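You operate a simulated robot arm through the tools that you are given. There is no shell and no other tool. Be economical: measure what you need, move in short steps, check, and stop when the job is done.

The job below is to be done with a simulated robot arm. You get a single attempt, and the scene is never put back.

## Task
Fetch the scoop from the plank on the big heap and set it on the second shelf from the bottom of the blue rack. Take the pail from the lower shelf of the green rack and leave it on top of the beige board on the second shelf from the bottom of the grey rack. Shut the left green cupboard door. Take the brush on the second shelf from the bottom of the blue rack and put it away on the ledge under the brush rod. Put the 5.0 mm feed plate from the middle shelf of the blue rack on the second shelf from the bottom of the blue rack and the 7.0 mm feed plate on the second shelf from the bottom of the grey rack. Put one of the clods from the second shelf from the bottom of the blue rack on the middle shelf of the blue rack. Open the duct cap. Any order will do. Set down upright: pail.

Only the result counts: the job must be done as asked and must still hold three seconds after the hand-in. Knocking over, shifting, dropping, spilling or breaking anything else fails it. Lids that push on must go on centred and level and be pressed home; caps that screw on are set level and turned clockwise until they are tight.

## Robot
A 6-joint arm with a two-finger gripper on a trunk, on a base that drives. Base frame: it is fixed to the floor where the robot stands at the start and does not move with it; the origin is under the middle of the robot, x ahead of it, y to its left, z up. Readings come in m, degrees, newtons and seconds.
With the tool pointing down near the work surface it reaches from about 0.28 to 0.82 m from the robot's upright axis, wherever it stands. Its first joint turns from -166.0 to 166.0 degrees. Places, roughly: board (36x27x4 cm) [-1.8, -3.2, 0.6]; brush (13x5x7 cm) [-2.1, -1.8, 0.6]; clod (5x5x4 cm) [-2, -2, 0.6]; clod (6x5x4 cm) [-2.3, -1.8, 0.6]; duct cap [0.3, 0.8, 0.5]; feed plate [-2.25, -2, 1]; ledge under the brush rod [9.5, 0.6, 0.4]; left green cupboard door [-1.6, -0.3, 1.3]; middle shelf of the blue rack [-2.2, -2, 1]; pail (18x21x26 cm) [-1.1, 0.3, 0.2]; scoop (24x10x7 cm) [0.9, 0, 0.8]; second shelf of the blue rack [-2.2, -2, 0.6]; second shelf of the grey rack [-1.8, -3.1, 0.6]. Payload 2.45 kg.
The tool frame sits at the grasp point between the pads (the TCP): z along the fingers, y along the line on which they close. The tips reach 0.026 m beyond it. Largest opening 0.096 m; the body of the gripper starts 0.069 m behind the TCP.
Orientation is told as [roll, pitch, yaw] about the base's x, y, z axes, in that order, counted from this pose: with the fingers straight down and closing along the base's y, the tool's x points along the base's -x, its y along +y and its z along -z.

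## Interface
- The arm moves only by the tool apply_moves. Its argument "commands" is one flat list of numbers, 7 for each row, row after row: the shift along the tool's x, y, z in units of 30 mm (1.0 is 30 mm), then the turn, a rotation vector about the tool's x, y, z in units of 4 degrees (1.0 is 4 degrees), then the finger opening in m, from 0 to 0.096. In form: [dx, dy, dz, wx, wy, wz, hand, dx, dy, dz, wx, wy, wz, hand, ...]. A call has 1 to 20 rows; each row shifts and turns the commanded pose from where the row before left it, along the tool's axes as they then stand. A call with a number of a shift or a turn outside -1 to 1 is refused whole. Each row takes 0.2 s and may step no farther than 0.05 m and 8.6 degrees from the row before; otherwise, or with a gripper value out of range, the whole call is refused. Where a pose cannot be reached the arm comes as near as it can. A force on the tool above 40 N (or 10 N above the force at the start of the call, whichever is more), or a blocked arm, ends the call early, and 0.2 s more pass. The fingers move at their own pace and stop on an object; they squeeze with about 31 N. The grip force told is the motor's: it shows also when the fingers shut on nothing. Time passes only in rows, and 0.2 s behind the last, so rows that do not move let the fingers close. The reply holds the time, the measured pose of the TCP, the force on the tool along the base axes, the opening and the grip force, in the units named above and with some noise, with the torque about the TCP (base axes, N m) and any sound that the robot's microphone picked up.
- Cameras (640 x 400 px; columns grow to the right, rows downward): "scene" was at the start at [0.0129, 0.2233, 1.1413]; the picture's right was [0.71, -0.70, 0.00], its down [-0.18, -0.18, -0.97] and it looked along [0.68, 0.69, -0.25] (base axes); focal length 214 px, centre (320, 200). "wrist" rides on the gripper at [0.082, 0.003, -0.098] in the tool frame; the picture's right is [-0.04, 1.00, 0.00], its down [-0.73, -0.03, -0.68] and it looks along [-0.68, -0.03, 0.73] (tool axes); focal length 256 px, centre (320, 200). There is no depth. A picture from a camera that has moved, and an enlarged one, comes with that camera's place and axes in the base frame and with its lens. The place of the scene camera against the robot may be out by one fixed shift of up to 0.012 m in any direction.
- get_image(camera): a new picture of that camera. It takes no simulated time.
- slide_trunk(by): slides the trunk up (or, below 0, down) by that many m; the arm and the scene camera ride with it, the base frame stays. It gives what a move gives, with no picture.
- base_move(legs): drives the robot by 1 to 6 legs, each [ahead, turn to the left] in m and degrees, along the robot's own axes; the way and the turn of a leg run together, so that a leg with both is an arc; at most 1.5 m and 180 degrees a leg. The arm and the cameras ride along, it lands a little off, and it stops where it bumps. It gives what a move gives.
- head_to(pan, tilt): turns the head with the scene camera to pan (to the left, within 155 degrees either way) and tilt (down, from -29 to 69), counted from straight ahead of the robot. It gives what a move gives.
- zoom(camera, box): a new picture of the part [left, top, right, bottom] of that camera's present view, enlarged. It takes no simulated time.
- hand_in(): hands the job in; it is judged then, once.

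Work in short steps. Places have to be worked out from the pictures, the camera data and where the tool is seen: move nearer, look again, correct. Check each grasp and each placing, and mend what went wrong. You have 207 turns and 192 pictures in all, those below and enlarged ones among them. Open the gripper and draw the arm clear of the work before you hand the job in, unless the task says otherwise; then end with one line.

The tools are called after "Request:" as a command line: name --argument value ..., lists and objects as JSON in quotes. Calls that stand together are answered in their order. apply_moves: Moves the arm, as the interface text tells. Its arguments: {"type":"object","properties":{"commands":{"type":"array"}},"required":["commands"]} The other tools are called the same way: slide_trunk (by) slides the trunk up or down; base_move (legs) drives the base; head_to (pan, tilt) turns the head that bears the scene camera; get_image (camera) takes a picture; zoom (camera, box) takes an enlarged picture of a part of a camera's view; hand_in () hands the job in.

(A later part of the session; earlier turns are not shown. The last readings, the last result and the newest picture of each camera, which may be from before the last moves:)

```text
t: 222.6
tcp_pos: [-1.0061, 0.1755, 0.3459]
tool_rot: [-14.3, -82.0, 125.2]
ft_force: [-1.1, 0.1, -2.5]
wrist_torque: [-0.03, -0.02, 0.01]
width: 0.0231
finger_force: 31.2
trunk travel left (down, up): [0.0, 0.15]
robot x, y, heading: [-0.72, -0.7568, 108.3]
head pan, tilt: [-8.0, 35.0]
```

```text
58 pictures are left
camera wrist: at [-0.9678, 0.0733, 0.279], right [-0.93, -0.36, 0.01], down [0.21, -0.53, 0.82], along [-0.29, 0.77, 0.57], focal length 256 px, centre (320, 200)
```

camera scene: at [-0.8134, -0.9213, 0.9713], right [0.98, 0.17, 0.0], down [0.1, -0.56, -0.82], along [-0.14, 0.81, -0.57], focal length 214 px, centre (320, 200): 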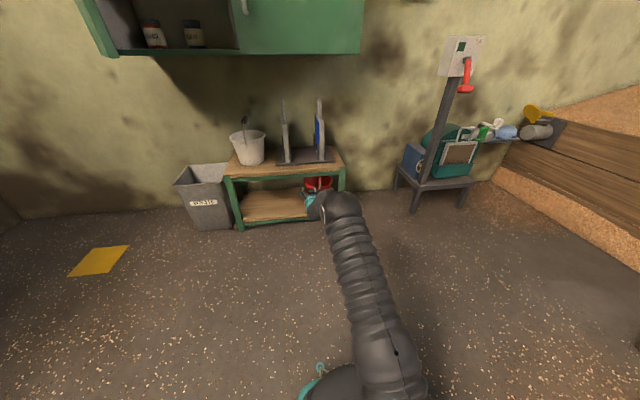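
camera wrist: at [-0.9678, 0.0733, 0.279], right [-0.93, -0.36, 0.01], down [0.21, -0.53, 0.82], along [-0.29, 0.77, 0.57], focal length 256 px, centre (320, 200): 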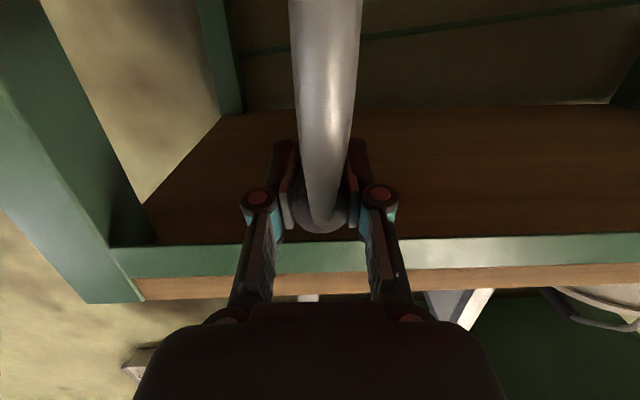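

Grip held (23 mm). I lift 5 mm more and pull the pail clear with the base.

Request:
apply_moves --commands '[-0.17, 0, -0.02, 0, 0, 0, 0.0]'

Request:
base_move --legs '[[-0.25, 0]]'

Request:
get_image --camera "scene"

```text
t: 223.0
tcp_pos: [-1.0056, 0.176, 0.3531]
tool_rot: [-14.5, -82.0, 125.4]
ft_force: [-0.2, 0.1, -3.1]
wrist_torque: [-0.04, -0.02, 0.03]
width: 0.0233
finger_force: 30.9
trunk travel left (down, up): [0.0, 0.15]
robot x, y, heading: [-0.7215, -0.7536, 108.2]
head pan, tilt: [-8.0, 35.0]
```

```text
t: 224.8
tcp_pos: [-0.9245, -0.0642, 0.3525]
tool_rot: [-14.5, -82.0, 125.3]
ft_force: [-0.4, 0.2, -2.4]
wrist_torque: [-0.05, -0.05, 0.02]
width: 0.0233
finger_force: 30.5
trunk travel left (down, up): [0.0, 0.15]
robot x, y, heading: [-0.6429, -0.9953, 108.2]
head pan, tilt: [-8.0, 35.0]
```

```text
57 pictures are left
camera scene: at [-0.7822, -1.0136, 0.9713], right [0.98, 0.18, 0.0], down [0.1, -0.56, -0.82], along [-0.14, 0.81, -0.57], focal length 214 px, centre (320, 200)
```

scene: 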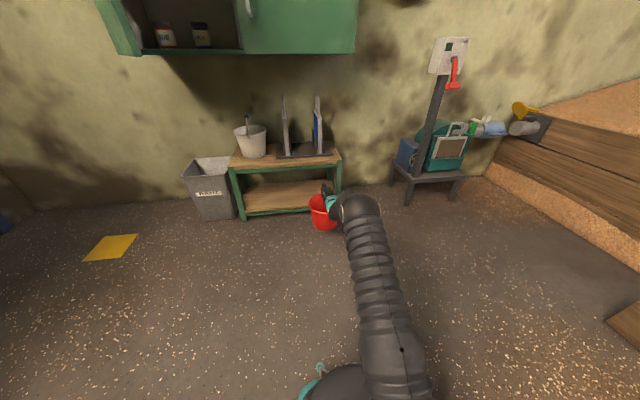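

The pail hangs freely (0.3 kg). I raise trunk and arm, keeping the tilt, and draw it nearer for driving.

Request:
slide_trunk --by 0.15

Request:
apply_moves --commands '[-0.98, 0, -0.14, 0, 0, 0, 0, -0.98, 0, -0.14, 0, 0, 0, 0, -0.98, 0, -0.14, 0, 0, 0, 0, -0.98, 0, -0.14, 0, 0, 0, 0, -0.98, 0, -0.14, 0, 0, 0, 0, -0.98, 0, -0.14, 0, 0, 0, 0, -0.98, 0, -0.14, 0, 0, 0, 0, -0.98, 0, -0.14, 0, 0, 0, 0, -0.98, 0, -0.14, 0, 0, 0, 0, -0.98, 0, -0.14, 0, 0, 0, 0, -0.98, 0, -0.14, 0, 0, 0, 0, -0.98, 0, -0.14, 0, 0, 0, 0, -0.98, 0, -0.14, 0, 0, 0, 0]'

Request:
get_image --camera "scene"

```text
t: 226.6
tcp_pos: [-0.9245, -0.0653, 0.5042]
tool_rot: [-14.4, -82.0, 125.3]
ft_force: [0.4, 0.2, -2.6]
wrist_torque: [-0.09, -0.05, -0.03]
width: 0.0231
finger_force: 31.0
trunk travel left (down, up): [-0.15, 0.0]
robot x, y, heading: [-0.6445, -0.9953, 108.1]
head pan, tilt: [-8.0, 35.0]
```

```text
t: 229.4
tcp_pos: [-0.9385, -0.0713, 0.8908]
tool_rot: [47.3, -80.3, 63.9]
ft_force: [-0.4, -0.9, -5.2]
wrist_torque: [-0.11, 0.01, 0.05]
width: 0.0231
finger_force: 30.1
trunk travel left (down, up): [-0.15, 0.0]
robot x, y, heading: [-0.6404, -0.993, 108.2]
head pan, tilt: [-8.0, 35.0]
```

```text
56 pictures are left
camera scene: at [-0.7823, -1.0134, 1.1212], right [0.98, 0.18, 0.0], down [0.1, -0.56, -0.82], along [-0.14, 0.81, -0.57], focal length 214 px, centre (320, 200)
```

scene: 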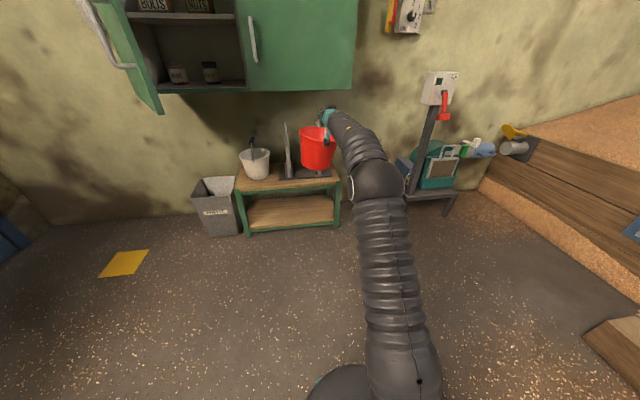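

The pail is carried upright; I correct the small roll drift and draw in to r≈0.75, then turn and drive toward the grey rack.

Request:
apply_moves --commands '[0.1, 0, -0.9, 0, 0, -0.9, 0, 0.1, 0, -0.9, 0, 0, -0.9, 0, 0.1, 0, -0.9, 0, 0, 0, 0, 0.1, 0, -0.9, 0, 0, 0, 0, 0.1, 0, -0.9, 0, 0, 0, 0, 0.1, 0, -0.9, 0, 0, 0, 0]'

Request:
base_move --legs '[[0, 171.5], [1.2, 0], [0.59, 0], [0, -80.4]]'

Request:
head_to --pan 0 --tilt 30

Request:
get_image --camera "scene"

```text
t: 230.8
tcp_pos: [-0.8766, -0.222, 0.8914]
tool_rot: [-49.6, -78.1, 160.8]
ft_force: [-0.2, 0.1, -3.1]
wrist_torque: [-0.02, 0.04, -0.03]
width: 0.0234
finger_force: 31.1
trunk travel left (down, up): [-0.15, 0.0]
robot x, y, heading: [-0.6465, -0.9966, 108.1]
head pan, tilt: [-8.0, 35.0]
```

```text
t: 250.3
tcp_pos: [-1.0829, -3.022, 0.8914]
tool_rot: [-49.7, -78.0, -106.4]
ft_force: [-0.7, -0.1, -2.0]
wrist_torque: [0.0, -0.09, -0.01]
width: 0.0232
finger_force: 30.8
trunk travel left (down, up): [-0.15, 0.0]
robot x, y, heading: [-0.327, -2.7557, -159.2]
head pan, tilt: [-8.0, 35.0]
```

```text
t: 251.0
tcp_pos: [-1.0829, -3.0229, 0.8921]
tool_rot: [-49.7, -78.1, -106.5]
ft_force: [-0.3, 0.2, -2.0]
wrist_torque: [-0.02, -0.07, 0.03]
width: 0.0234
finger_force: 31.1
trunk travel left (down, up): [-0.15, 0.0]
robot x, y, heading: [-0.323, -2.7577, -159.3]
head pan, tilt: [0.0, 30.0]
```

```text
55 pictures are left
camera scene: at [-0.2894, -2.915, 1.129], right [-0.35, 0.94, 0.0], down [0.47, 0.18, -0.87], along [-0.81, -0.3, -0.5], focal length 214 px, centre (320, 200)
```

scene: 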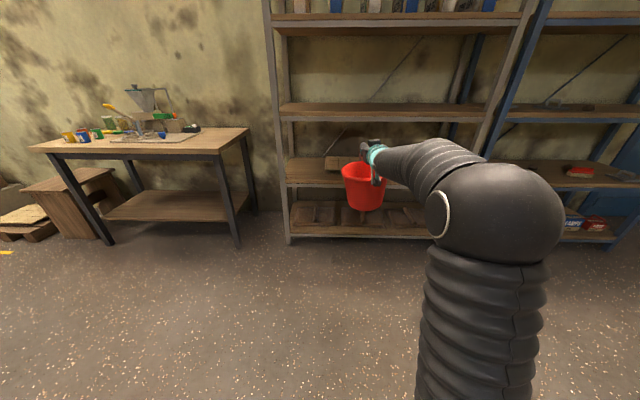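

Carried fine. I level the roll, lower to z≈0.856, turn 1.4° right and approach 0.4 m.

Request:
apply_moves --commands '[0.4, 0, 0.05, 0, 0, 0.75, 0, 0.4, 0, 0.05, 0, 0, 0.75, 0, 0.4, 0, 0.05, 0, 0, 0.75, 0]'

Request:
base_move --legs '[[0, -1.4], [0.38, 0]]'

Request:
get_image --camera "scene"

Request:
get_image --camera "wrist"

```text
t: 251.8
tcp_pos: [-1.0846, -3.0197, 0.8562]
tool_rot: [-1.3, -82.3, -155.7]
ft_force: [0.8, -0.2, -1.9]
wrist_torque: [0.08, -0.03, -0.01]
width: 0.0231
finger_force: 31.1
trunk travel left (down, up): [-0.15, 0.0]
robot x, y, heading: [-0.325, -2.7573, -159.5]
head pan, tilt: [0.0, 30.0]
```

```text
t: 254.5
tcp_pos: [-1.4502, -3.1339, 0.8556]
tool_rot: [-1.5, -82.3, -156.3]
ft_force: [-0.2, -0.5, -2.4]
wrist_torque: [0.09, -0.07, 0.0]
width: 0.0231
finger_force: 30.9
trunk travel left (down, up): [-0.15, 0.0]
robot x, y, heading: [-0.6801, -2.8886, -160.3]
head pan, tilt: [0.0, 30.0]
```

```text
54 pictures are left
camera scene: at [-0.6543, -3.0432, 1.1291], right [-0.34, 0.94, 0.0], down [0.47, 0.17, -0.87], along [-0.82, -0.29, -0.5], focal length 214 px, centre (320, 200)
```

scene: 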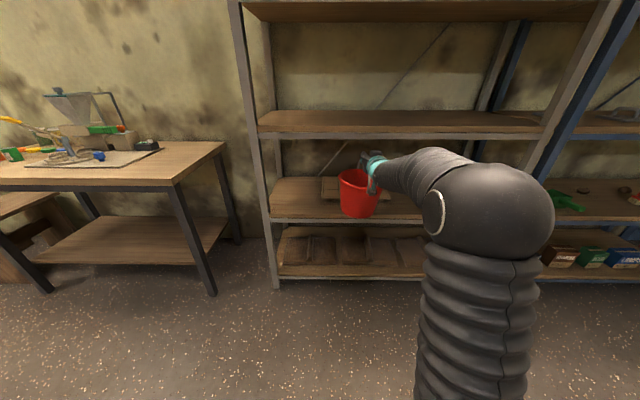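

```text
53 pictures are left
camera wrist: at [-1.35, -3.0957, 0.7888], right [0.37, -0.93, 0.04], down [0.52, 0.24, 0.82], along [-0.77, -0.29, 0.57], focal length 256 px, centre (320, 200)
```

wrist: 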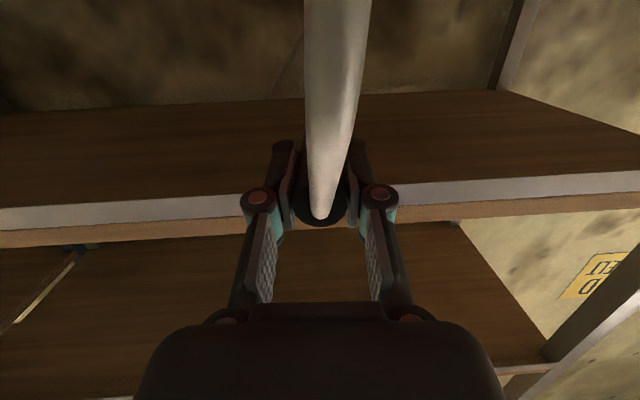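

Enlarge the board region to align.

Request:
zoom --camera "scene" --box '[250, 100, 450, 230]'

```text
3.08 times, centred on (350, 165) of scene
camera zoom: at [-0.6543, -3.0432, 1.1291], right [-0.34, 0.94, 0.0], down [0.47, 0.17, -0.87], along [-0.82, -0.29, -0.5], focal length 660 px, centre (228, 308)
```

zoom: 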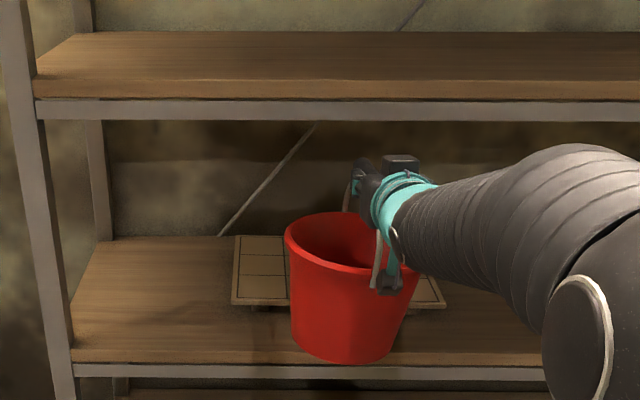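

Board spans q≈0.08–0.37, centred laterally on the pail. I lower 8 mm and drive 0.20 m in.

Request:
apply_moves --commands '[0.25, 0, 0.03, 0, 0, 0, 0]'

Request:
base_move --legs '[[0.1, 0]]'

Request:
zoom --camera "scene" --box '[250, 90, 470, 230]'

```text
t: 254.9
tcp_pos: [-1.4505, -3.1328, 0.8487]
tool_rot: [-1.6, -82.4, -156.2]
ft_force: [-0.7, -0.5, -2.0]
wrist_torque: [0.07, -0.08, -0.01]
width: 0.0232
finger_force: 31.1
trunk travel left (down, up): [-0.15, 0.0]
robot x, y, heading: [-0.6839, -2.8806, -160.5]
head pan, tilt: [0.0, 30.0]
```

```text
t: 256.1
tcp_pos: [-1.5453, -3.1649, 0.8475]
tool_rot: [-1.5, -82.3, -156.3]
ft_force: [-0.1, 0.5, -2.9]
wrist_torque: [0.09, -0.06, 0.02]
width: 0.0232
finger_force: 30.5
trunk travel left (down, up): [-0.15, 0.0]
robot x, y, heading: [-0.7777, -2.915, -160.3]
head pan, tilt: [0.0, 30.0]
```

```text
2.86 times, centred on (360, 160) of scene
camera zoom: at [-0.7479, -3.0765, 1.1291], right [-0.34, 0.94, 0.0], down [0.47, 0.17, -0.87], along [-0.82, -0.29, -0.5], focal length 613 px, centre (206, 314)
```

zoom: 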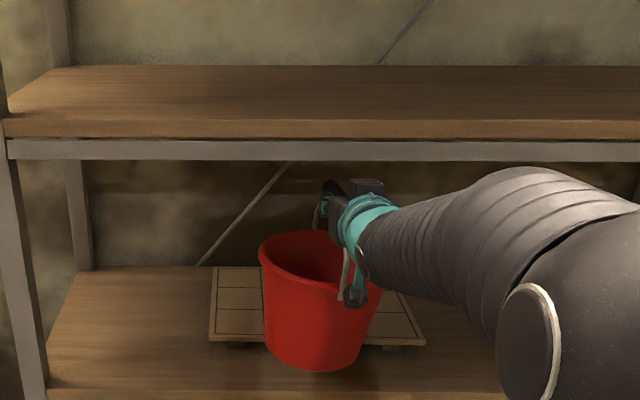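

Clear so far. Another 0.10 m in.

Request:
base_move --legs '[[0.1, 0]]'

Request:
zoom --camera "scene" --box '[250, 90, 470, 230]'

```text
t: 257.2
tcp_pos: [-1.6405, -3.1983, 0.8486]
tool_rot: [-1.4, -82.3, -156.4]
ft_force: [-0.9, -0.2, -3.2]
wrist_torque: [0.04, -0.03, 0.03]
width: 0.0233
finger_force: 30.8
trunk travel left (down, up): [-0.15, 0.0]
robot x, y, heading: [-0.8765, -2.9493, -160.5]
head pan, tilt: [0.0, 30.0]
```

```text
2.86 times, centred on (360, 160) of scene
camera zoom: at [-0.8434, -3.1104, 1.1291], right [-0.33, 0.94, 0.0], down [0.47, 0.17, -0.87], along [-0.82, -0.29, -0.5], focal length 613 px, centre (206, 314)
```

zoom: 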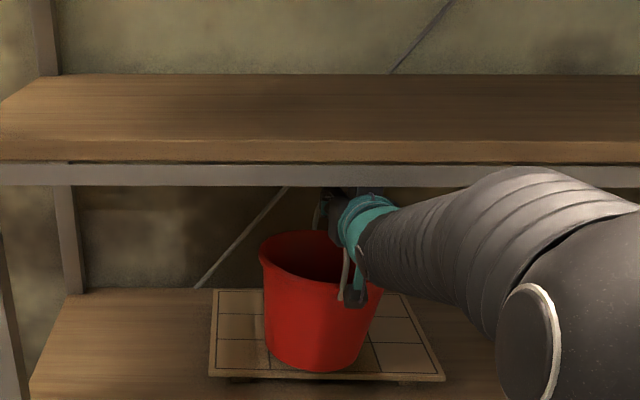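

The pail base is just inside the board's front edge; 3 cm further in gives margin.

Request:
base_move --legs '[[0.03, 0]]'

Request:
apply_moves --commands '[0.12, 0, 0.02, 0, 0, 0, 0, 0.12, 0, 0.02, 0, 0, 0, 0]'

Request:
apply_moves --commands '[0.12, 0, 0.02, 0, 0, 0, 0]'

Request:
zoom --camera "scene" --box '[250, 90, 470, 230]'

```text
t: 258.1
tcp_pos: [-1.6683, -3.2096, 0.8487]
tool_rot: [-1.5, -82.2, -156.4]
ft_force: [0.1, -0.6, -3.5]
wrist_torque: [0.06, -0.06, -0.01]
width: 0.0233
finger_force: 31.1
trunk travel left (down, up): [-0.15, 0.0]
robot x, y, heading: [-0.902, -2.9619, -160.2]
head pan, tilt: [0.0, 30.0]
```

```text
t: 258.7
tcp_pos: [-1.6693, -3.2091, 0.8409]
tool_rot: [-1.3, -82.2, -156.6]
ft_force: [0.2, 0.1, -1.7]
wrist_torque: [0.07, -0.06, -0.01]
width: 0.0233
finger_force: 31.3
trunk travel left (down, up): [-0.15, 0.0]
robot x, y, heading: [-0.9004, -2.96, -160.4]
head pan, tilt: [0.0, 30.0]
```

```text
t: 259.1
tcp_pos: [-1.6681, -3.2087, 0.8371]
tool_rot: [-1.4, -82.2, -156.4]
ft_force: [0.1, 1.3, -3.3]
wrist_torque: [0.01, -0.05, 0.02]
width: 0.0233
finger_force: 30.4
trunk travel left (down, up): [-0.15, 0.0]
robot x, y, heading: [-0.9048, -2.9586, -160.4]
head pan, tilt: [0.0, 30.0]
```

```text
2.86 times, centred on (360, 160) of scene
camera zoom: at [-0.8719, -3.1205, 1.1291], right [-0.33, 0.94, 0.0], down [0.47, 0.17, -0.87], along [-0.82, -0.29, -0.5], focal length 613 px, centre (206, 314)
```

zoom: 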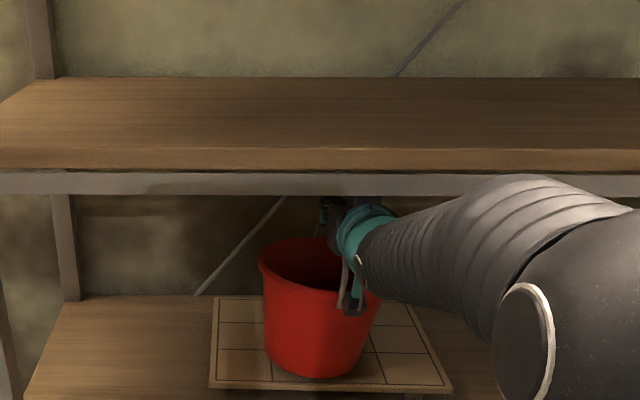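

Not touching yet; lower further in small steps.

Request:
apply_moves --commands '[0.12, 0, 0.02, 0, 0, 0, 0]'

Request:
apply_moves --commands '[0.12, 0, 0.02, 0, 0, 0, 0]'

Request:
apply_moves --commands '[0.1, 0, 0.01, 0, 0, 0, 0]'

```text
t: 259.5
tcp_pos: [-1.6697, -3.2089, 0.8347]
tool_rot: [-1.8, -82.3, -156.1]
ft_force: [-0.7, 0.4, -2.9]
wrist_torque: [0.01, -0.09, 0.0]
width: 0.0235
finger_force: 30.8
trunk travel left (down, up): [-0.15, 0.0]
robot x, y, heading: [-0.9085, -2.9623, -160.1]
head pan, tilt: [0.0, 30.0]
```

```text
t: 259.9
tcp_pos: [-1.6697, -3.2102, 0.831]
tool_rot: [-1.7, -82.3, -156.3]
ft_force: [-0.1, -1.1, -2.5]
wrist_torque: [0.04, -0.08, 0.0]
width: 0.0231
finger_force: 31.1
trunk travel left (down, up): [-0.15, 0.0]
robot x, y, heading: [-0.9026, -2.9609, -160.6]
head pan, tilt: [0.0, 30.0]
```

```text
t: 260.3
tcp_pos: [-1.6695, -3.2088, 0.8278]
tool_rot: [-1.4, -82.1, -156.6]
ft_force: [0.6, -0.6, -1.1]
wrist_torque: [0.11, 0.01, 0.0]
width: 0.0233
finger_force: 30.7
trunk travel left (down, up): [-0.15, 0.0]
robot x, y, heading: [-0.9031, -2.9631, -160.5]
head pan, tilt: [0.0, 30.0]
```

Contact may be starting; a bit more.

Request:
apply_moves --commands '[0.1, 0, 0.01, 0, 0, 0, 0]'

Request:
apply_moves --commands '[0.1, 0, 0.01, 0, 0, 0, 0]'

Request:
zoom --camera "scene" --box '[250, 90, 470, 230]'

```text
t: 260.7
tcp_pos: [-1.6683, -3.2105, 0.8268]
tool_rot: [-1.8, -82.6, -156.1]
ft_force: [1.4, -2.1, 10.7]
wrist_torque: [0.17, 0.01, -0.05]
width: 0.0235
finger_force: 31.5
trunk travel left (down, up): [-0.15, 0.0]
robot x, y, heading: [-0.9025, -2.9627, -160.3]
head pan, tilt: [0.0, 30.0]
```

```text
t: 261.1
tcp_pos: [-1.667, -3.2109, 0.8266]
tool_rot: [-2.1, -82.9, -155.6]
ft_force: [1.8, -6.7, 25.8]
wrist_torque: [-0.33, 0.57, 0.21]
width: 0.0234
finger_force: 31.0
trunk travel left (down, up): [-0.15, 0.0]
robot x, y, heading: [-0.9004, -2.9626, -160.4]
head pan, tilt: [0.0, 30.0]
```

```text
2.86 times, centred on (360, 160) of scene
camera zoom: at [-0.8699, -3.1204, 1.1294], right [-0.34, 0.94, 0.0], down [0.47, 0.17, -0.87], along [-0.82, -0.29, -0.5], focal length 613 px, centre (206, 314)
```

zoom: 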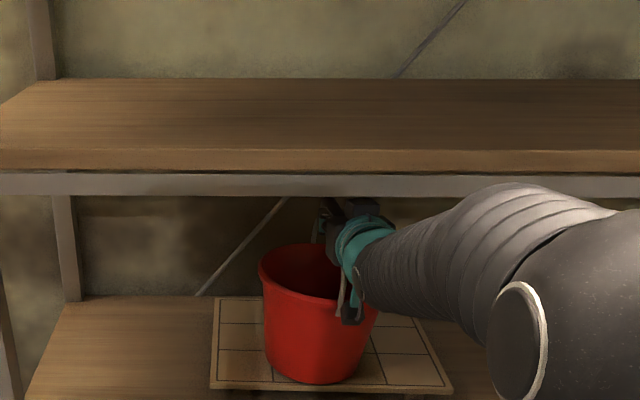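

Firm contact on the board. I ease up 2 mm, open, and back straight out with the base.

Request:
apply_moves --commands '[-0.07, 0, -0.01, 0, 0, 0, 0.0, 0, 0, 0, 0, 0, 0, 0.04, 0, 0, 0, 0, 0, 0, 0.06, 0, 0, 0, 0, 0, 0, 0.06]'

Request:
base_move --legs '[[-0.12, 0]]'

Request:
zoom --camera "scene" --box '[250, 90, 470, 230]'

Request:
get_image --camera "wrist"

```text
t: 262.1
tcp_pos: [-1.6687, -3.2086, 0.8217]
tool_rot: [-1.4, -82.3, -156.5]
ft_force: [-0.5, 0.0, 0.3]
wrist_torque: [0.03, 0.01, -0.01]
width: 0.0601
finger_force: 0.0
trunk travel left (down, up): [-0.15, 0.0]
robot x, y, heading: [-0.9031, -2.9628, -160.7]
head pan, tilt: [0.0, 30.0]
```

```text
t: 263.3
tcp_pos: [-1.557, -3.1679, 0.822]
tool_rot: [-1.5, -82.3, -156.4]
ft_force: [-0.1, -0.9, -0.8]
wrist_torque: [0.0, -0.01, 0.01]
width: 0.06
finger_force: 0.0
trunk travel left (down, up): [-0.15, 0.0]
robot x, y, heading: [-0.7897, -2.9207, -160.5]
head pan, tilt: [0.0, 30.0]
```

```text
2.86 times, centred on (360, 160) of scene
camera zoom: at [-0.76, -3.0808, 1.1291], right [-0.33, 0.94, 0.0], down [0.47, 0.17, -0.87], along [-0.82, -0.29, -0.5], focal length 613 px, centre (206, 314)
```

zoom: 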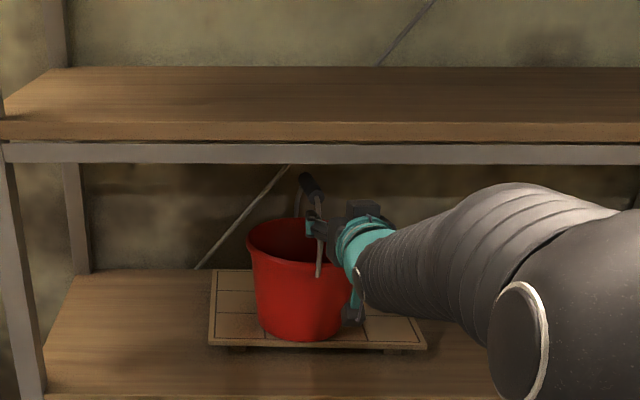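

```text
46 pictures are left
camera wrist: at [-1.4553, -3.1313, 0.756], right [0.37, -0.93, 0.04], down [0.52, 0.24, 0.82], along [-0.77, -0.28, 0.57], focal length 256 px, centre (320, 200)
```

wrist: 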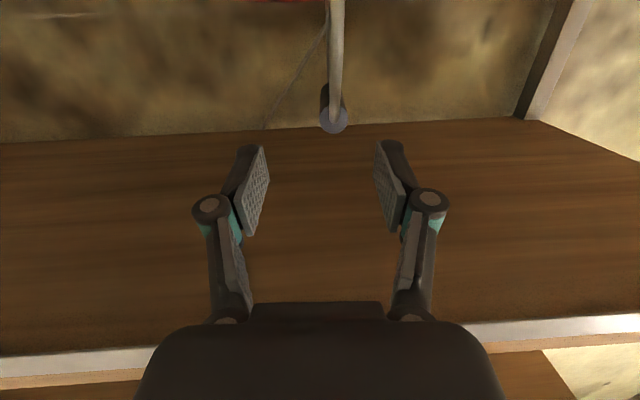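

The pail stands upright on the board. I back out, then raise the hand to z≈1.03 with fingers closed for pushing the cupboard door.

Request:
base_move --legs '[[-0.35, 0]]'

Request:
apply_moves --commands '[-0.9, 0, -0.6, 0, 0, 0, 0.0, -0.9, 0, -0.6, 0, 0, 0, 0.0, -0.9, 0, -0.6, 0, 0, 0, 0.0, -0.9, 0, -0.6, 0, 0, 0, 0.0, -0.9, 0, -0.6, 0, 0, 0, 0.0, -0.9, 0, -0.6, 0, 0, 0, 0.0, -0.9, 0, -0.6, 0, 0, 0, 0.0]'

Request:
base_move --legs '[[0, -80], [1.0, 0], [0.72, 0], [0, -35]]'

Request:
get_image --camera "scene"

```text
t: 265.6
tcp_pos: [-1.2254, -3.0506, 0.8231]
tool_rot: [-1.5, -82.2, -156.5]
ft_force: [-0.2, -0.1, 0.1]
wrist_torque: [0.03, 0.0, -0.01]
width: 0.0601
finger_force: 0.0
trunk travel left (down, up): [-0.15, 0.0]
robot x, y, heading: [-0.4561, -2.8042, -160.5]
head pan, tilt: [0.0, 30.0]
```

```text
t: 267.2
tcp_pos: [-1.1346, -3.0151, 1.0282]
tool_rot: [-0.8, -82.1, -157.1]
ft_force: [0.2, 1.1, -0.3]
wrist_torque: [-0.05, 0.08, 0.0]
width: 0.0001
finger_force: 28.4
trunk travel left (down, up): [-0.15, 0.0]
robot x, y, heading: [-0.4601, -2.8034, -160.5]
head pan, tilt: [0.0, 30.0]
```

```text
t: 281.0
tcp_pos: [-1.207, -0.5926, 1.028]
tool_rot: [-1.4, -82.3, 88.6]
ft_force: [-0.3, -0.6, -0.2]
wrist_torque: [0.0, -0.01, -0.01]
width: 0.0
finger_force: 28.6
trunk travel left (down, up): [-0.15, 0.0]
robot x, y, heading: [-1.3008, -1.2925, 84.2]
head pan, tilt: [0.0, 30.0]
```

```text
45 pictures are left
camera scene: at [-1.4455, -1.2476, 1.1291], right [1.0, -0.1, 0.0], down [-0.05, -0.5, -0.87], along [0.08, 0.86, -0.5], focal length 214 px, centre (320, 200)
```

scene: 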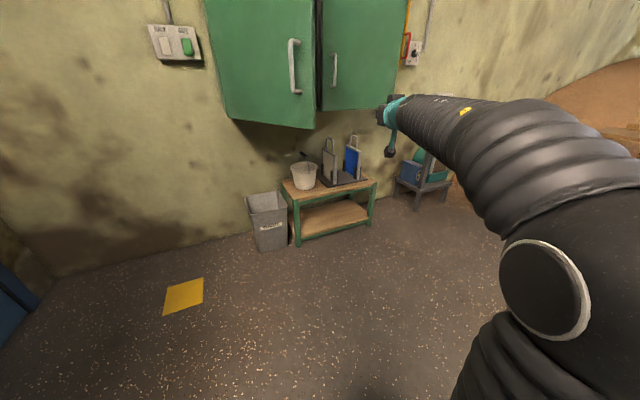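

The left door's free edge is at about (−1.395,−0.44). I shift the fist left by 0.21 m to x≈−1.41 so it faces the door near its edge, below the handle.

Request:
apply_moves --commands '[0, 0.9, 0, 0, 0, 0, 0.0, 0, 0.9, 0, 0, 0, 0, 0.0, 0, 0.9, 0, 0, 0, 0, 0.0, 0, 0.9, 0, 0, 0, 0, 0.0, 0, 0.9, 0, 0, 0, 0, 0.0, 0, 0.9, 0, 0, 0, 0, 0.0, 0, 0.9, 0, 0, 0, 0, 0.0, 0, 0.7, 0, 0, 0, 0, 0.0]'

Request:
base_move --legs '[[0.25, 0]]'

Request:
get_image --camera "scene"

```text
t: 282.8
tcp_pos: [-1.4179, -0.581, 1.0274]
tool_rot: [-1.5, -82.4, 88.7]
ft_force: [1.1, -0.2, -0.4]
wrist_torque: [-0.03, -0.02, 0.04]
width: 0.0001
finger_force: 28.1
out of reach, approached as far as the arm can: row 2, 3, 4
trunk travel left (down, up): [-0.15, 0.0]
robot x, y, heading: [-1.3, -1.2956, 84.4]
head pan, tilt: [0.0, 30.0]
```

```text
t: 284.2
tcp_pos: [-1.396, -0.4311, 1.0243]
tool_rot: [-2.7, -81.7, 88.6]
ft_force: [-0.5, -0.3, 0.5]
wrist_torque: [0.01, 0.0, 0.0]
width: 0.0
finger_force: 28.9
trunk travel left (down, up): [-0.15, 0.0]
robot x, y, heading: [-1.2844, -1.1434, 84.3]
head pan, tilt: [0.0, 30.0]
stopped in leg 1: the force on the tool passed its limit at 51 N (the readings are from after the stop); the commanded pose is now the measured one
```

```text
44 pictures are left
camera scene: at [-1.431, -1.0982, 1.129], right [1.0, -0.1, 0.0], down [-0.05, -0.5, -0.87], along [0.09, 0.86, -0.5], focal length 214 px, centre (320, 200)
```

scene: 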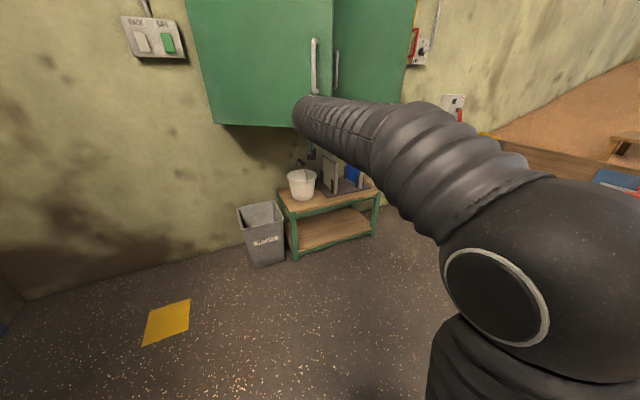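

The fist just met the door edge. I back off slightly, shift 5 cm left, and push with the arm in gentle steps.

Request:
apply_moves --commands '[0.13, 0, -0.9, 0, 0, 0, 0, 0, 0.9, 0, 0, 0, 0, 0, 0, 0.9, 0, 0, 0, 0, 0, -0.08, 0, 0.6, 0, 0, 0, 0, -0.08, 0, 0.6, 0, 0, 0, 0, -0.08, 0, 0.6, 0, 0, 0, 0, -0.08, 0, 0.6, 0, 0, 0, 0, -0.08, 0, 0.6, 0, 0, 0, 0, -0.08, 0, 0.6, 0, 0, 0, 0, -0.08, 0, 0.6, 0, 0, 0, 0]'

Request:
get_image --camera "scene"

```text
t: 286.4
tcp_pos: [-1.4429, -0.328, 1.0226]
tool_rot: [-2.2, -81.8, 88.3]
ft_force: [-0.5, -0.5, 1.3]
wrist_torque: [-0.04, 0.0, 0.0]
width: 0.0
finger_force: 28.1
trunk travel left (down, up): [-0.15, 0.0]
robot x, y, heading: [-1.283, -1.1389, 84.3]
head pan, tilt: [0.0, 30.0]
```

```text
43 pictures are left
camera scene: at [-1.431, -1.0984, 1.1291], right [1.0, -0.1, 0.0], down [-0.05, -0.5, -0.87], along [0.09, 0.86, -0.5], focal length 214 px, centre (320, 200)
```

scene: 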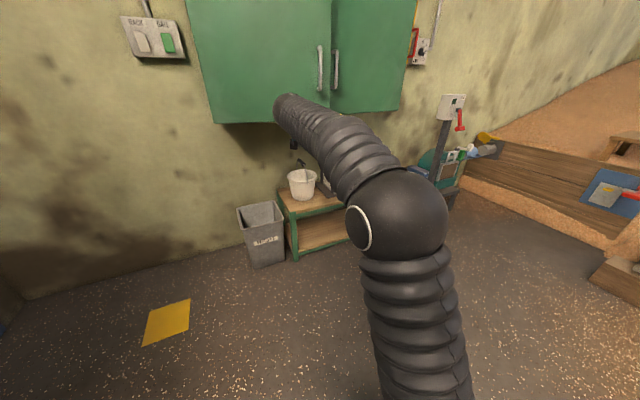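

The door is swinging. Continue pushing.

Request:
apply_moves --commands '[-0.08, 0, 0.6, 0, 0, 0, 0, -0.08, 0, 0.6, 0, 0, 0, 0, -0.08, 0, 0.6, 0, 0, 0, 0, -0.08, 0, 0.6, 0, 0, 0, 0, -0.08, 0, 0.6, 0, 0, 0, 0, -0.08, 0, 0.6, 0, 0, 0, 0, -0.08, 0, 0.6, 0, 0, 0, 0]'

Request:
get_image --camera "scene"

```text
t: 288.0
tcp_pos: [-1.4347, -0.2112, 1.0192]
tool_rot: [-2.4, -81.8, 88.5]
ft_force: [0.2, 1.0, 0.9]
wrist_torque: [-0.01, 0.0, 0.01]
width: 0.0002
finger_force: 28.9
out of reach, approached as far as the arm can: row 7
trunk travel left (down, up): [-0.15, 0.0]
robot x, y, heading: [-1.2837, -1.145, 84.4]
head pan, tilt: [0.0, 30.0]
```

```text
42 pictures are left
camera scene: at [-1.431, -1.0983, 1.1291], right [1.0, -0.1, 0.0], down [-0.05, -0.5, -0.87], along [0.09, 0.86, -0.5], focal length 214 px, centre (320, 200)
```

scene: 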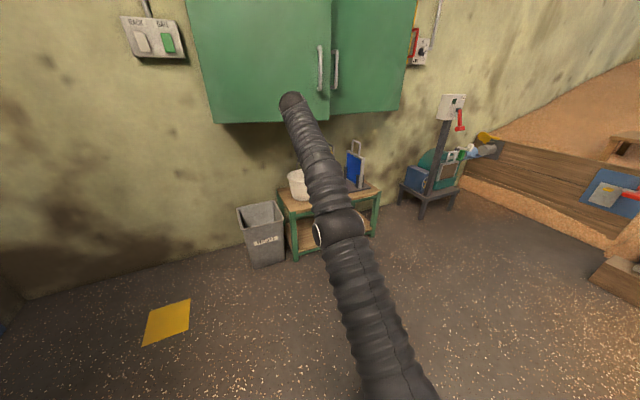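

The picture of the door hasn't changed, so the fist may be passing under it. Enlarge.

Request:
zoom --camera "scene" --box '[180, 0, 440, 170]'

```text
2.35 times, centred on (310, 85) of scene
camera zoom: at [-1.431, -1.0983, 1.1291], right [1.0, -0.1, 0.0], down [-0.05, -0.5, -0.87], along [0.09, 0.86, -0.5], focal length 505 px, centre (344, 471)
```

zoom: 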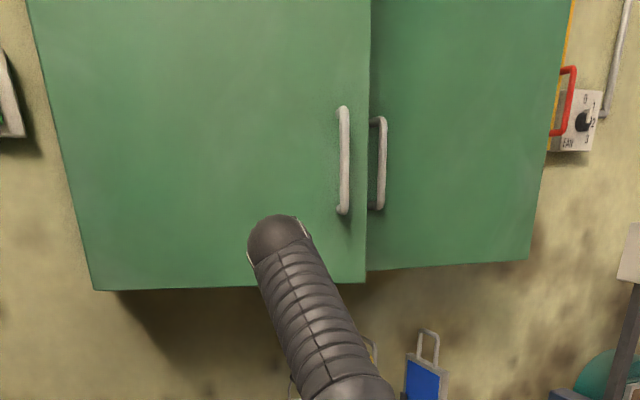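

The wrist hides the fist, but the door's lower edge (z≈0.98) says the tip is only now reaching it; its edge is still ~0.13 m from closed. Arm is stretched, so I push on with the base.

Request:
base_move --legs '[[0.07, 0]]'

Request:
base_move --legs '[[0.05, 0]]'

Request:
zoom --camera "scene" --box '[180, 0, 440, 170]'

```text
t: 289.1
tcp_pos: [-1.4295, -0.1426, 1.0208]
tool_rot: [-2.4, -81.8, 88.5]
ft_force: [-0.6, -0.3, -0.5]
wrist_torque: [0.0, 0.01, 0.0]
width: 0.0
finger_force: 28.7
trunk travel left (down, up): [-0.15, 0.0]
robot x, y, heading: [-1.2807, -1.0769, 84.4]
head pan, tilt: [0.0, 30.0]
```

```text
t: 290.0
tcp_pos: [-1.4248, -0.0933, 1.0208]
tool_rot: [-2.4, -81.8, 88.5]
ft_force: [0.3, -0.3, 0.3]
wrist_torque: [-0.01, -0.01, -0.05]
width: 0.0
finger_force: 29.2
trunk travel left (down, up): [-0.15, 0.0]
robot x, y, heading: [-1.2723, -1.0229, 84.4]
head pan, tilt: [0.0, 30.0]
```

```text
2.35 times, centred on (310, 85) of scene
camera zoom: at [-1.4195, -0.9797, 1.129], right [1.0, -0.1, 0.0], down [-0.05, -0.5, -0.87], along [0.08, 0.86, -0.5], focal length 505 px, centre (344, 471)
```

zoom: 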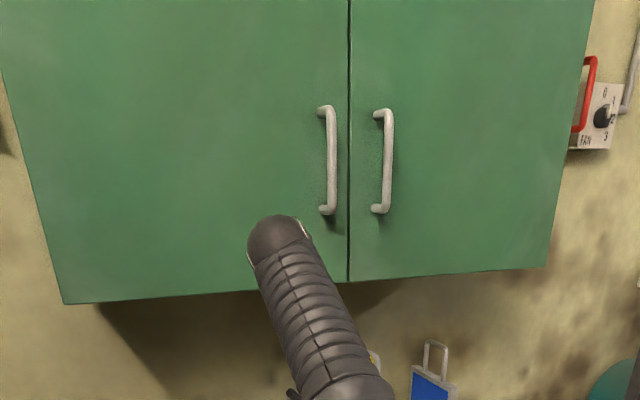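

The door looks nearly flush. One more gentle push.

Request:
base_move --legs '[[0.025, 0]]'

Request:
zoom --camera "scene" --box '[240, 0, 400, 120]'

```text
t: 290.8
tcp_pos: [-1.4209, -0.0692, 1.0205]
tool_rot: [-2.4, -81.8, 88.6]
ft_force: [0.5, 0.0, -0.2]
wrist_torque: [0.03, -0.01, 0.02]
width: 0.0
finger_force: 28.8
trunk travel left (down, up): [-0.15, 0.0]
robot x, y, heading: [-1.2721, -1.0017, 84.5]
head pan, tilt: [0.0, 30.0]
```

```text
3.33 times, centred on (320, 60) of scene
camera zoom: at [-1.4171, -0.9552, 1.129], right [1.0, -0.1, 0.0], down [-0.05, -0.5, -0.87], along [0.08, 0.86, -0.5], focal length 715 px, centre (320, 667)
```

zoom: 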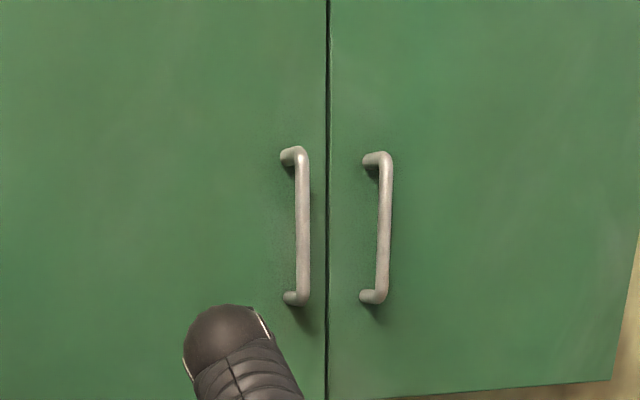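

Looks flush; I test for the stop with a further 2 cm.

Request:
base_move --legs '[[0.025, 0]]'

```text
t: 291.6
tcp_pos: [-1.4195, -0.0436, 1.0206]
tool_rot: [-2.4, -81.7, 88.6]
ft_force: [-0.5, -0.3, 0.6]
wrist_torque: [0.01, -0.03, 0.01]
width: 0.0
finger_force: 28.5
trunk travel left (down, up): [-0.15, 0.0]
robot x, y, heading: [-1.2671, -0.9776, 84.6]
head pan, tilt: [0.0, 30.0]
```

Request:
base_move --legs '[[0.025, 0]]'

Request:
zoom --camera "scene" --box '[180, 0, 440, 170]'

```text
t: 292.4
tcp_pos: [-1.4176, -0.0192, 1.0207]
tool_rot: [-2.5, -81.8, 88.6]
ft_force: [0.2, -0.3, 0.1]
wrist_torque: [-0.01, -0.05, -0.02]
width: 0.0
finger_force: 28.4
trunk travel left (down, up): [-0.15, 0.0]
robot x, y, heading: [-1.2645, -0.9509, 84.7]
head pan, tilt: [0.0, 30.0]
```

```text
2.35 times, centred on (310, 85) of scene
camera zoom: at [-1.4123, -0.9056, 1.129], right [1.0, -0.1, 0.0], down [-0.05, -0.5, -0.87], along [0.08, 0.86, -0.5], focal length 505 px, centre (344, 471)
```

zoom: 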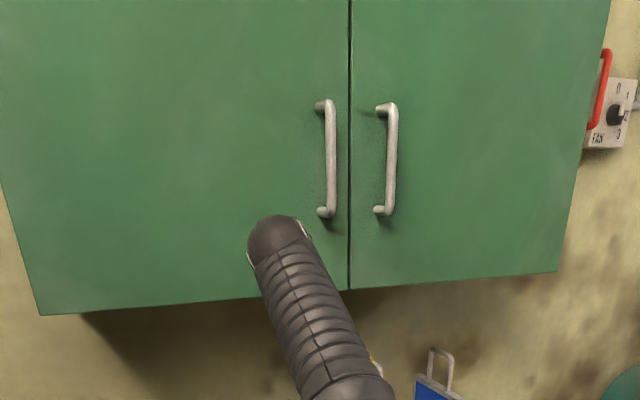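

The cupboard doors' lower edges are exactly in line: closed. I back off, fold the arm in and turn the tool down, then face the blue rack at the brush.

Request:
base_move --legs '[[-0.5, 0]]'

Request:
apply_moves --commands '[0.13, 0, -0.89, 0, 1, 0, 0.0, 0.19, 0, -0.88, 0, 1, 0, 0.0, 0.25, 0, -0.865, 0, 1, 0, 0.0, 0.31, 0, -0.846, 0, 1, 0, 0.0, 0.37, 0, -0.82, 0, 1, 0, 0.0, 0.42, 0, -0.79, 0, 1, 0, 0.0, 0.48, 0, -0.76, 0, 1, 0, 0.0, 0.53, 0, -0.73, 0, 1, 0, 0.0, 0.58, 0, -0.69, 0, 1, 0, 0.0, 0.63, 0, -0.65, 0, 1, 0, 0.0, 0.67, 0, -0.6, 0, 1, 0, 0.0, 0.71, 0, -0.55, 0, 1, 0, 0.0, 0.75, 0, -0.5, 0, 1, 0, 0.0, 0.78, 0, -0.45, 0, 1, 0, 0.0, 0.5, 0, -0.2, 0, 1, 0, 0.0]'

Request:
base_move --legs '[[0, 114.6]]'

```text
t: 295.4
tcp_pos: [-1.4687, -0.5197, 1.0186]
tool_rot: [-2.5, -81.9, 88.8]
ft_force: [-0.4, -0.2, -0.2]
wrist_torque: [-0.03, 0.01, 0.0]
width: 0.0
finger_force: 28.5
trunk travel left (down, up): [-0.15, 0.0]
robot x, y, heading: [-1.3109, -1.45, 84.9]
head pan, tilt: [0.0, 30.0]
```

```text
t: 298.6
tcp_pos: [-1.4928, -0.9132, 1.0213]
tool_rot: [-0.4, -21.7, 86.5]
ft_force: [-0.2, 0.0, 0.5]
wrist_torque: [-0.01, 0.0, -0.02]
width: 0.0001
finger_force: 28.5
trunk travel left (down, up): [-0.15, 0.0]
robot x, y, heading: [-1.3134, -1.4505, 84.8]
head pan, tilt: [0.0, 30.0]
```

```text
t: 303.7
tcp_pos: [-1.7278, -1.8374, 1.0212]
tool_rot: [-0.4, -21.7, -158.9]
ft_force: [0.4, 0.0, 0.3]
wrist_torque: [-0.01, -0.02, -0.03]
width: 0.0
finger_force: 28.9
trunk travel left (down, up): [-0.15, 0.0]
robot x, y, heading: [-1.3138, -1.4507, -161.0]
head pan, tilt: [0.0, 30.0]
```

Robot squarely faces the rack, 0.76 m off. I lower trunk and hand, shift right toward the brush's line and start yawing 90° so the fingers close front-to-back.

Request:
slide_trunk --by -0.15

Request:
apply_moves --commands '[0.35, -0.83, 0.88, 0, 0, 0, 0.096, 0.35, -0.83, 0.88, 0, 0, 0, 0.096, 0.35, -0.83, 0.88, 0, 0, 0, 0.096, 0.35, -0.83, 0.88, 0, 0, 0, 0.096, 0.35, -0.83, 0.88, 0, 0, 0, 0.096, 0.35, -0.83, 0.88, 0, 0, 0, 0.096, 0.35, -0.83, 0.88, 0, 0, 0, 0.096, 0, 0, 0, 0, 0, 1, 0.096, 0, 0, 0, 0, 0, 1, 0.096, 0, 0, 0, 0, 0, 1, 0.096, 0, 0, 0, 0, 0, 1, 0.096, 0, 0, 0, 0, 0, 1, 0.096, 0, 0, 0, 0, 0, 1, 0.096, 0, 0, 0, 0, 0, 1, 0.096, 0, 0, 0, 0, 0, 1, 0.096, 0, 0, 0, 0, 0, 1, 0.096, 0, 0, 0, 0, 0, 1, 0.096]'

Request:
apply_moves --commands '[0, 0, 0, 0, 0, 1, 0.096, 0, 0, 0, 0, 0, 1, 0.096, 0, 0, 0, 0, 0, 1, 0.096, 0, 0, 0, 0, 0, 1, 0.096, 0, 0, 0, 0, 0, 1, 0.096, 0, 0, 0, 0, 0, 1, 0.096, 0, 0, 0, 0, 0, 1, 0.096, 0, 0, 0, 0, 0, 1, 0.096, 0, 0, 0, 0, 0, 1, 0.096, 0, 0, 0, 0, 0, 1, 0.096, 0, 0, 0, 0, 0, 1, 0.096, 0, 0, 0, 0, 0, 1, 0.096]'

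Request:
get_image --camera "wrist"

Request:
get_image --camera "scene"

```text
t: 305.5
tcp_pos: [-1.7272, -1.8366, 0.8701]
tool_rot: [-0.5, -21.8, -159.1]
ft_force: [-1.1, 0.0, -0.6]
wrist_torque: [0.03, -0.01, -0.01]
width: 0.0002
finger_force: 28.2
trunk travel left (down, up): [0.0, 0.15]
robot x, y, heading: [-1.3188, -1.4513, -160.9]
head pan, tilt: [0.0, 30.0]
```

```text
t: 309.1
tcp_pos: [-1.7904, -1.6731, 0.6726]
tool_rot: [14.2, -16.7, 158.7]
ft_force: [-0.2, 0.0, 0.1]
wrist_torque: [0.03, 0.04, -0.01]
width: 0.0959
finger_force: 0.0
trunk travel left (down, up): [0.0, 0.15]
robot x, y, heading: [-1.3153, -1.4517, -161.2]
head pan, tilt: [0.0, 30.0]
```

```text
t: 311.7
tcp_pos: [-1.7907, -1.6734, 0.6722]
tool_rot: [21.9, -1.0, 112.7]
ft_force: [0.2, -0.1, -0.7]
wrist_torque: [0.0, 0.0, -0.02]
width: 0.0961
finger_force: 0.0
trunk travel left (down, up): [0.0, 0.15]
robot x, y, heading: [-1.3151, -1.4483, -160.7]
head pan, tilt: [0.0, 30.0]
```

```text
37 pictures are left
camera wrist: at [-1.7286, -1.7378, 0.7637], right [-0.87, -0.33, 0.37], down [-0.02, 0.77, 0.63], along [-0.49, 0.54, -0.68], focal length 256 px, centre (320, 200)
```

wrist: 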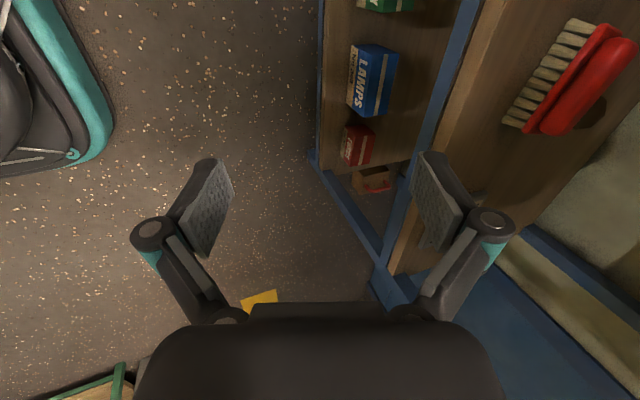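

```text
36 pictures are left
camera scene: at [-1.2829, -1.6104, 0.9791], right [-0.33, 0.94, 0.0], down [0.47, 0.16, -0.87], along [-0.82, -0.28, -0.5], focal length 214 px, centre (320, 200)
```

scene: 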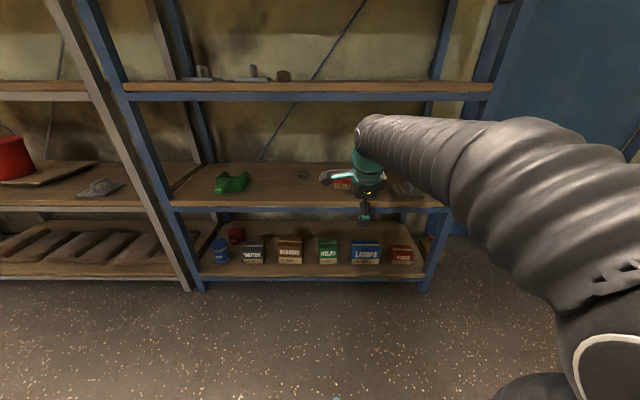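

The brush lies with its long axis along base y, centre about (−2.118,−1.778). I'll come in beside it (right end gap) at low height and slide over it sideways. First base ahead, yaw fix, and lowering in front.

Request:
base_move --legs '[[0.16, 0]]'

Request:
apply_moves --commands '[0, 0, 0, 0, 0, 0.87, 0.096, 0, 0, 0, 0, 0, 0.87, 0.096, 0, 0, 0, 0, 0, 0.87, 0.096, 0, 0, 0, 0, 0, 0.87, 0.096, 0, 0, 0, 0, 0, 0.87, 0.096, 0, 0, 0, 0, 0, 0.87, 0.096, -0.88, -0.05, 0.66, 0, 0, 0, 0.096, -0.88, -0.05, 0.66, 0, 0, 0, 0.096, -0.88, -0.05, 0.66, 0, 0, 0, 0.096]'

Request:
get_image --camera "wrist"

```text
t: 313.1
tcp_pos: [-1.9453, -1.7247, 0.6723]
tool_rot: [21.7, -1.1, 112.6]
ft_force: [0.7, -0.1, 0.2]
wrist_torque: [-0.01, 0.01, -0.04]
width: 0.096
finger_force: 0.0
trunk travel left (down, up): [0.0, 0.15]
robot x, y, heading: [-1.4657, -1.5063, -161.0]
head pan, tilt: [0.0, 30.0]
```

```text
t: 315.1
tcp_pos: [-1.9672, -1.6533, 0.6066]
tool_rot: [20.8, 6.6, 93.2]
ft_force: [-0.2, 0.3, -0.2]
wrist_torque: [0.01, 0.01, -0.01]
width: 0.0958
finger_force: 0.0
trunk travel left (down, up): [0.0, 0.15]
robot x, y, heading: [-1.4666, -1.5043, -161.0]
head pan, tilt: [0.0, 30.0]
```

```text
35 pictures are left
camera wrist: at [-1.9316, -1.7231, 0.7088], right [-0.94, 0.03, 0.35], down [0.23, 0.81, 0.54], along [-0.27, 0.58, -0.77], focal length 256 px, centre (320, 200)
```

wrist: 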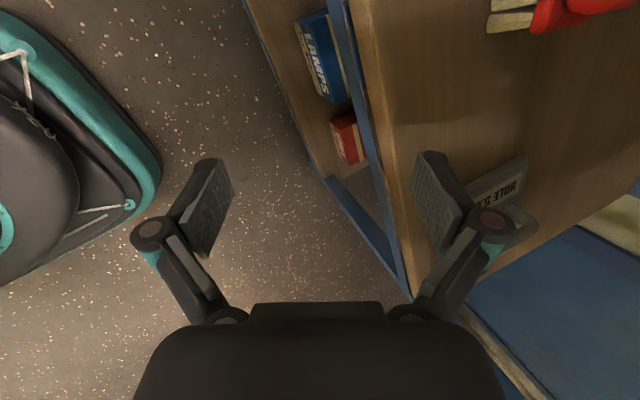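

Gap between brush end (y≈−1.713) and plate (y≈−1.60) confirmed; I go in.

Request:
apply_moves --commands '[-0.02, 0.99, 0.36, 0, 0, 0, 0.096, -0.02, 0.99, 0.36, 0, 0, 0, 0.096, -0.02, 0.99, 0.36, 0, 0, 0, 0.096, -0.02, 0.99, 0.36, 0, 0, 0, 0.096, -0.02, 0.9, 0.33, 0, 0, 0, 0.096]'

Request:
get_image --camera "wrist"

```text
t: 316.3
tcp_pos: [-2.1226, -1.6606, 0.61]
tool_rot: [20.9, 6.6, 93.2]
ft_force: [0.1, -0.1, 0.6]
wrist_torque: [0.01, -0.03, -0.01]
width: 0.0958
finger_force: 0.1
trunk travel left (down, up): [0.0, 0.15]
robot x, y, heading: [-1.4682, -1.5031, -161.0]
head pan, tilt: [0.0, 30.0]
```

```text
34 pictures are left
camera wrist: at [-2.087, -1.7299, 0.7123], right [-0.94, 0.03, 0.35], down [0.22, 0.81, 0.54], along [-0.27, 0.58, -0.77], focal length 256 px, centre (320, 200)
```

wrist: 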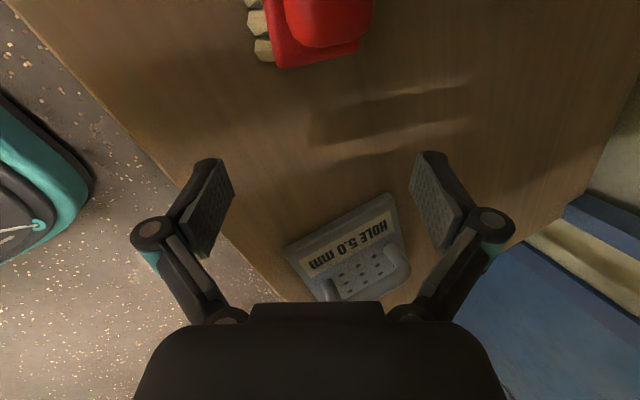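

Brush end is centred between the fingers. Slide along it 12 cm, lowering 1 cm.

Request:
apply_moves --commands '[0.95, -0.04, 0.19, 0, 0, 0, 0.096, 0.95, -0.04, 0.19, 0, 0, 0, 0.096, 0.95, -0.04, 0.19, 0, 0, 0, 0.096, 0.95, -0.04, 0.19, 0, 0, 0, 0.096]'

Request:
get_image --camera "wrist"

```text
t: 317.3
tcp_pos: [-2.118, -1.7757, 0.5995]
tool_rot: [20.7, 6.6, 93.2]
ft_force: [-0.2, 0.4, -0.3]
wrist_torque: [-0.01, -0.01, -0.02]
width: 0.0961
finger_force: 0.1
trunk travel left (down, up): [0.0, 0.15]
robot x, y, heading: [-1.4676, -1.5045, -161.2]
head pan, tilt: [0.0, 30.0]
```

```text
33 pictures are left
camera wrist: at [-2.0822, -1.8452, 0.7013], right [-0.94, 0.03, 0.35], down [0.22, 0.81, 0.54], along [-0.27, 0.58, -0.77], focal length 256 px, centre (320, 200)
```

wrist: 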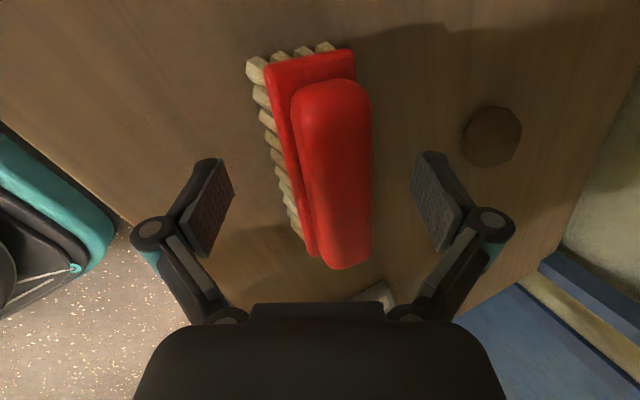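

The brush lies squarely between the pads. Close and lift slightly.

Request:
apply_moves --commands '[0, 0.15, 0, 0, 0, 0, 0.096, 0, 0, 0, 0, 0, 0, 0.0, 0, 0, 0, 0, 0, 0, 0.0, 0, 0, 0, 0, 0, 0, 0.0, 0, 0, 0, 0, 0, 0, 0.0, 0, 0.1, -0.28, 0, 0, 0, 0.0]'

Request:
get_image --camera "wrist"

```text
t: 318.7
tcp_pos: [-2.1211, -1.7738, 0.608]
tool_rot: [20.7, 6.5, 93.1]
ft_force: [-0.1, 0.0, -1.1]
wrist_torque: [0.01, -0.03, 0.04]
width: 0.046
finger_force: 31.0
trunk travel left (down, up): [0.0, 0.15]
robot x, y, heading: [-1.4681, -1.5055, -161.1]
head pan, tilt: [0.0, 30.0]
```

```text
32 pictures are left
camera wrist: at [-2.0868, -1.8438, 0.7104], right [-0.94, 0.03, 0.35], down [0.22, 0.81, 0.54], along [-0.27, 0.58, -0.77], focal length 256 px, centre (320, 200)
```

wrist: 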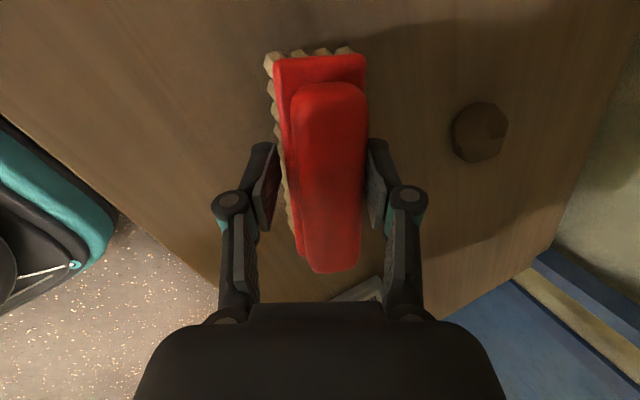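

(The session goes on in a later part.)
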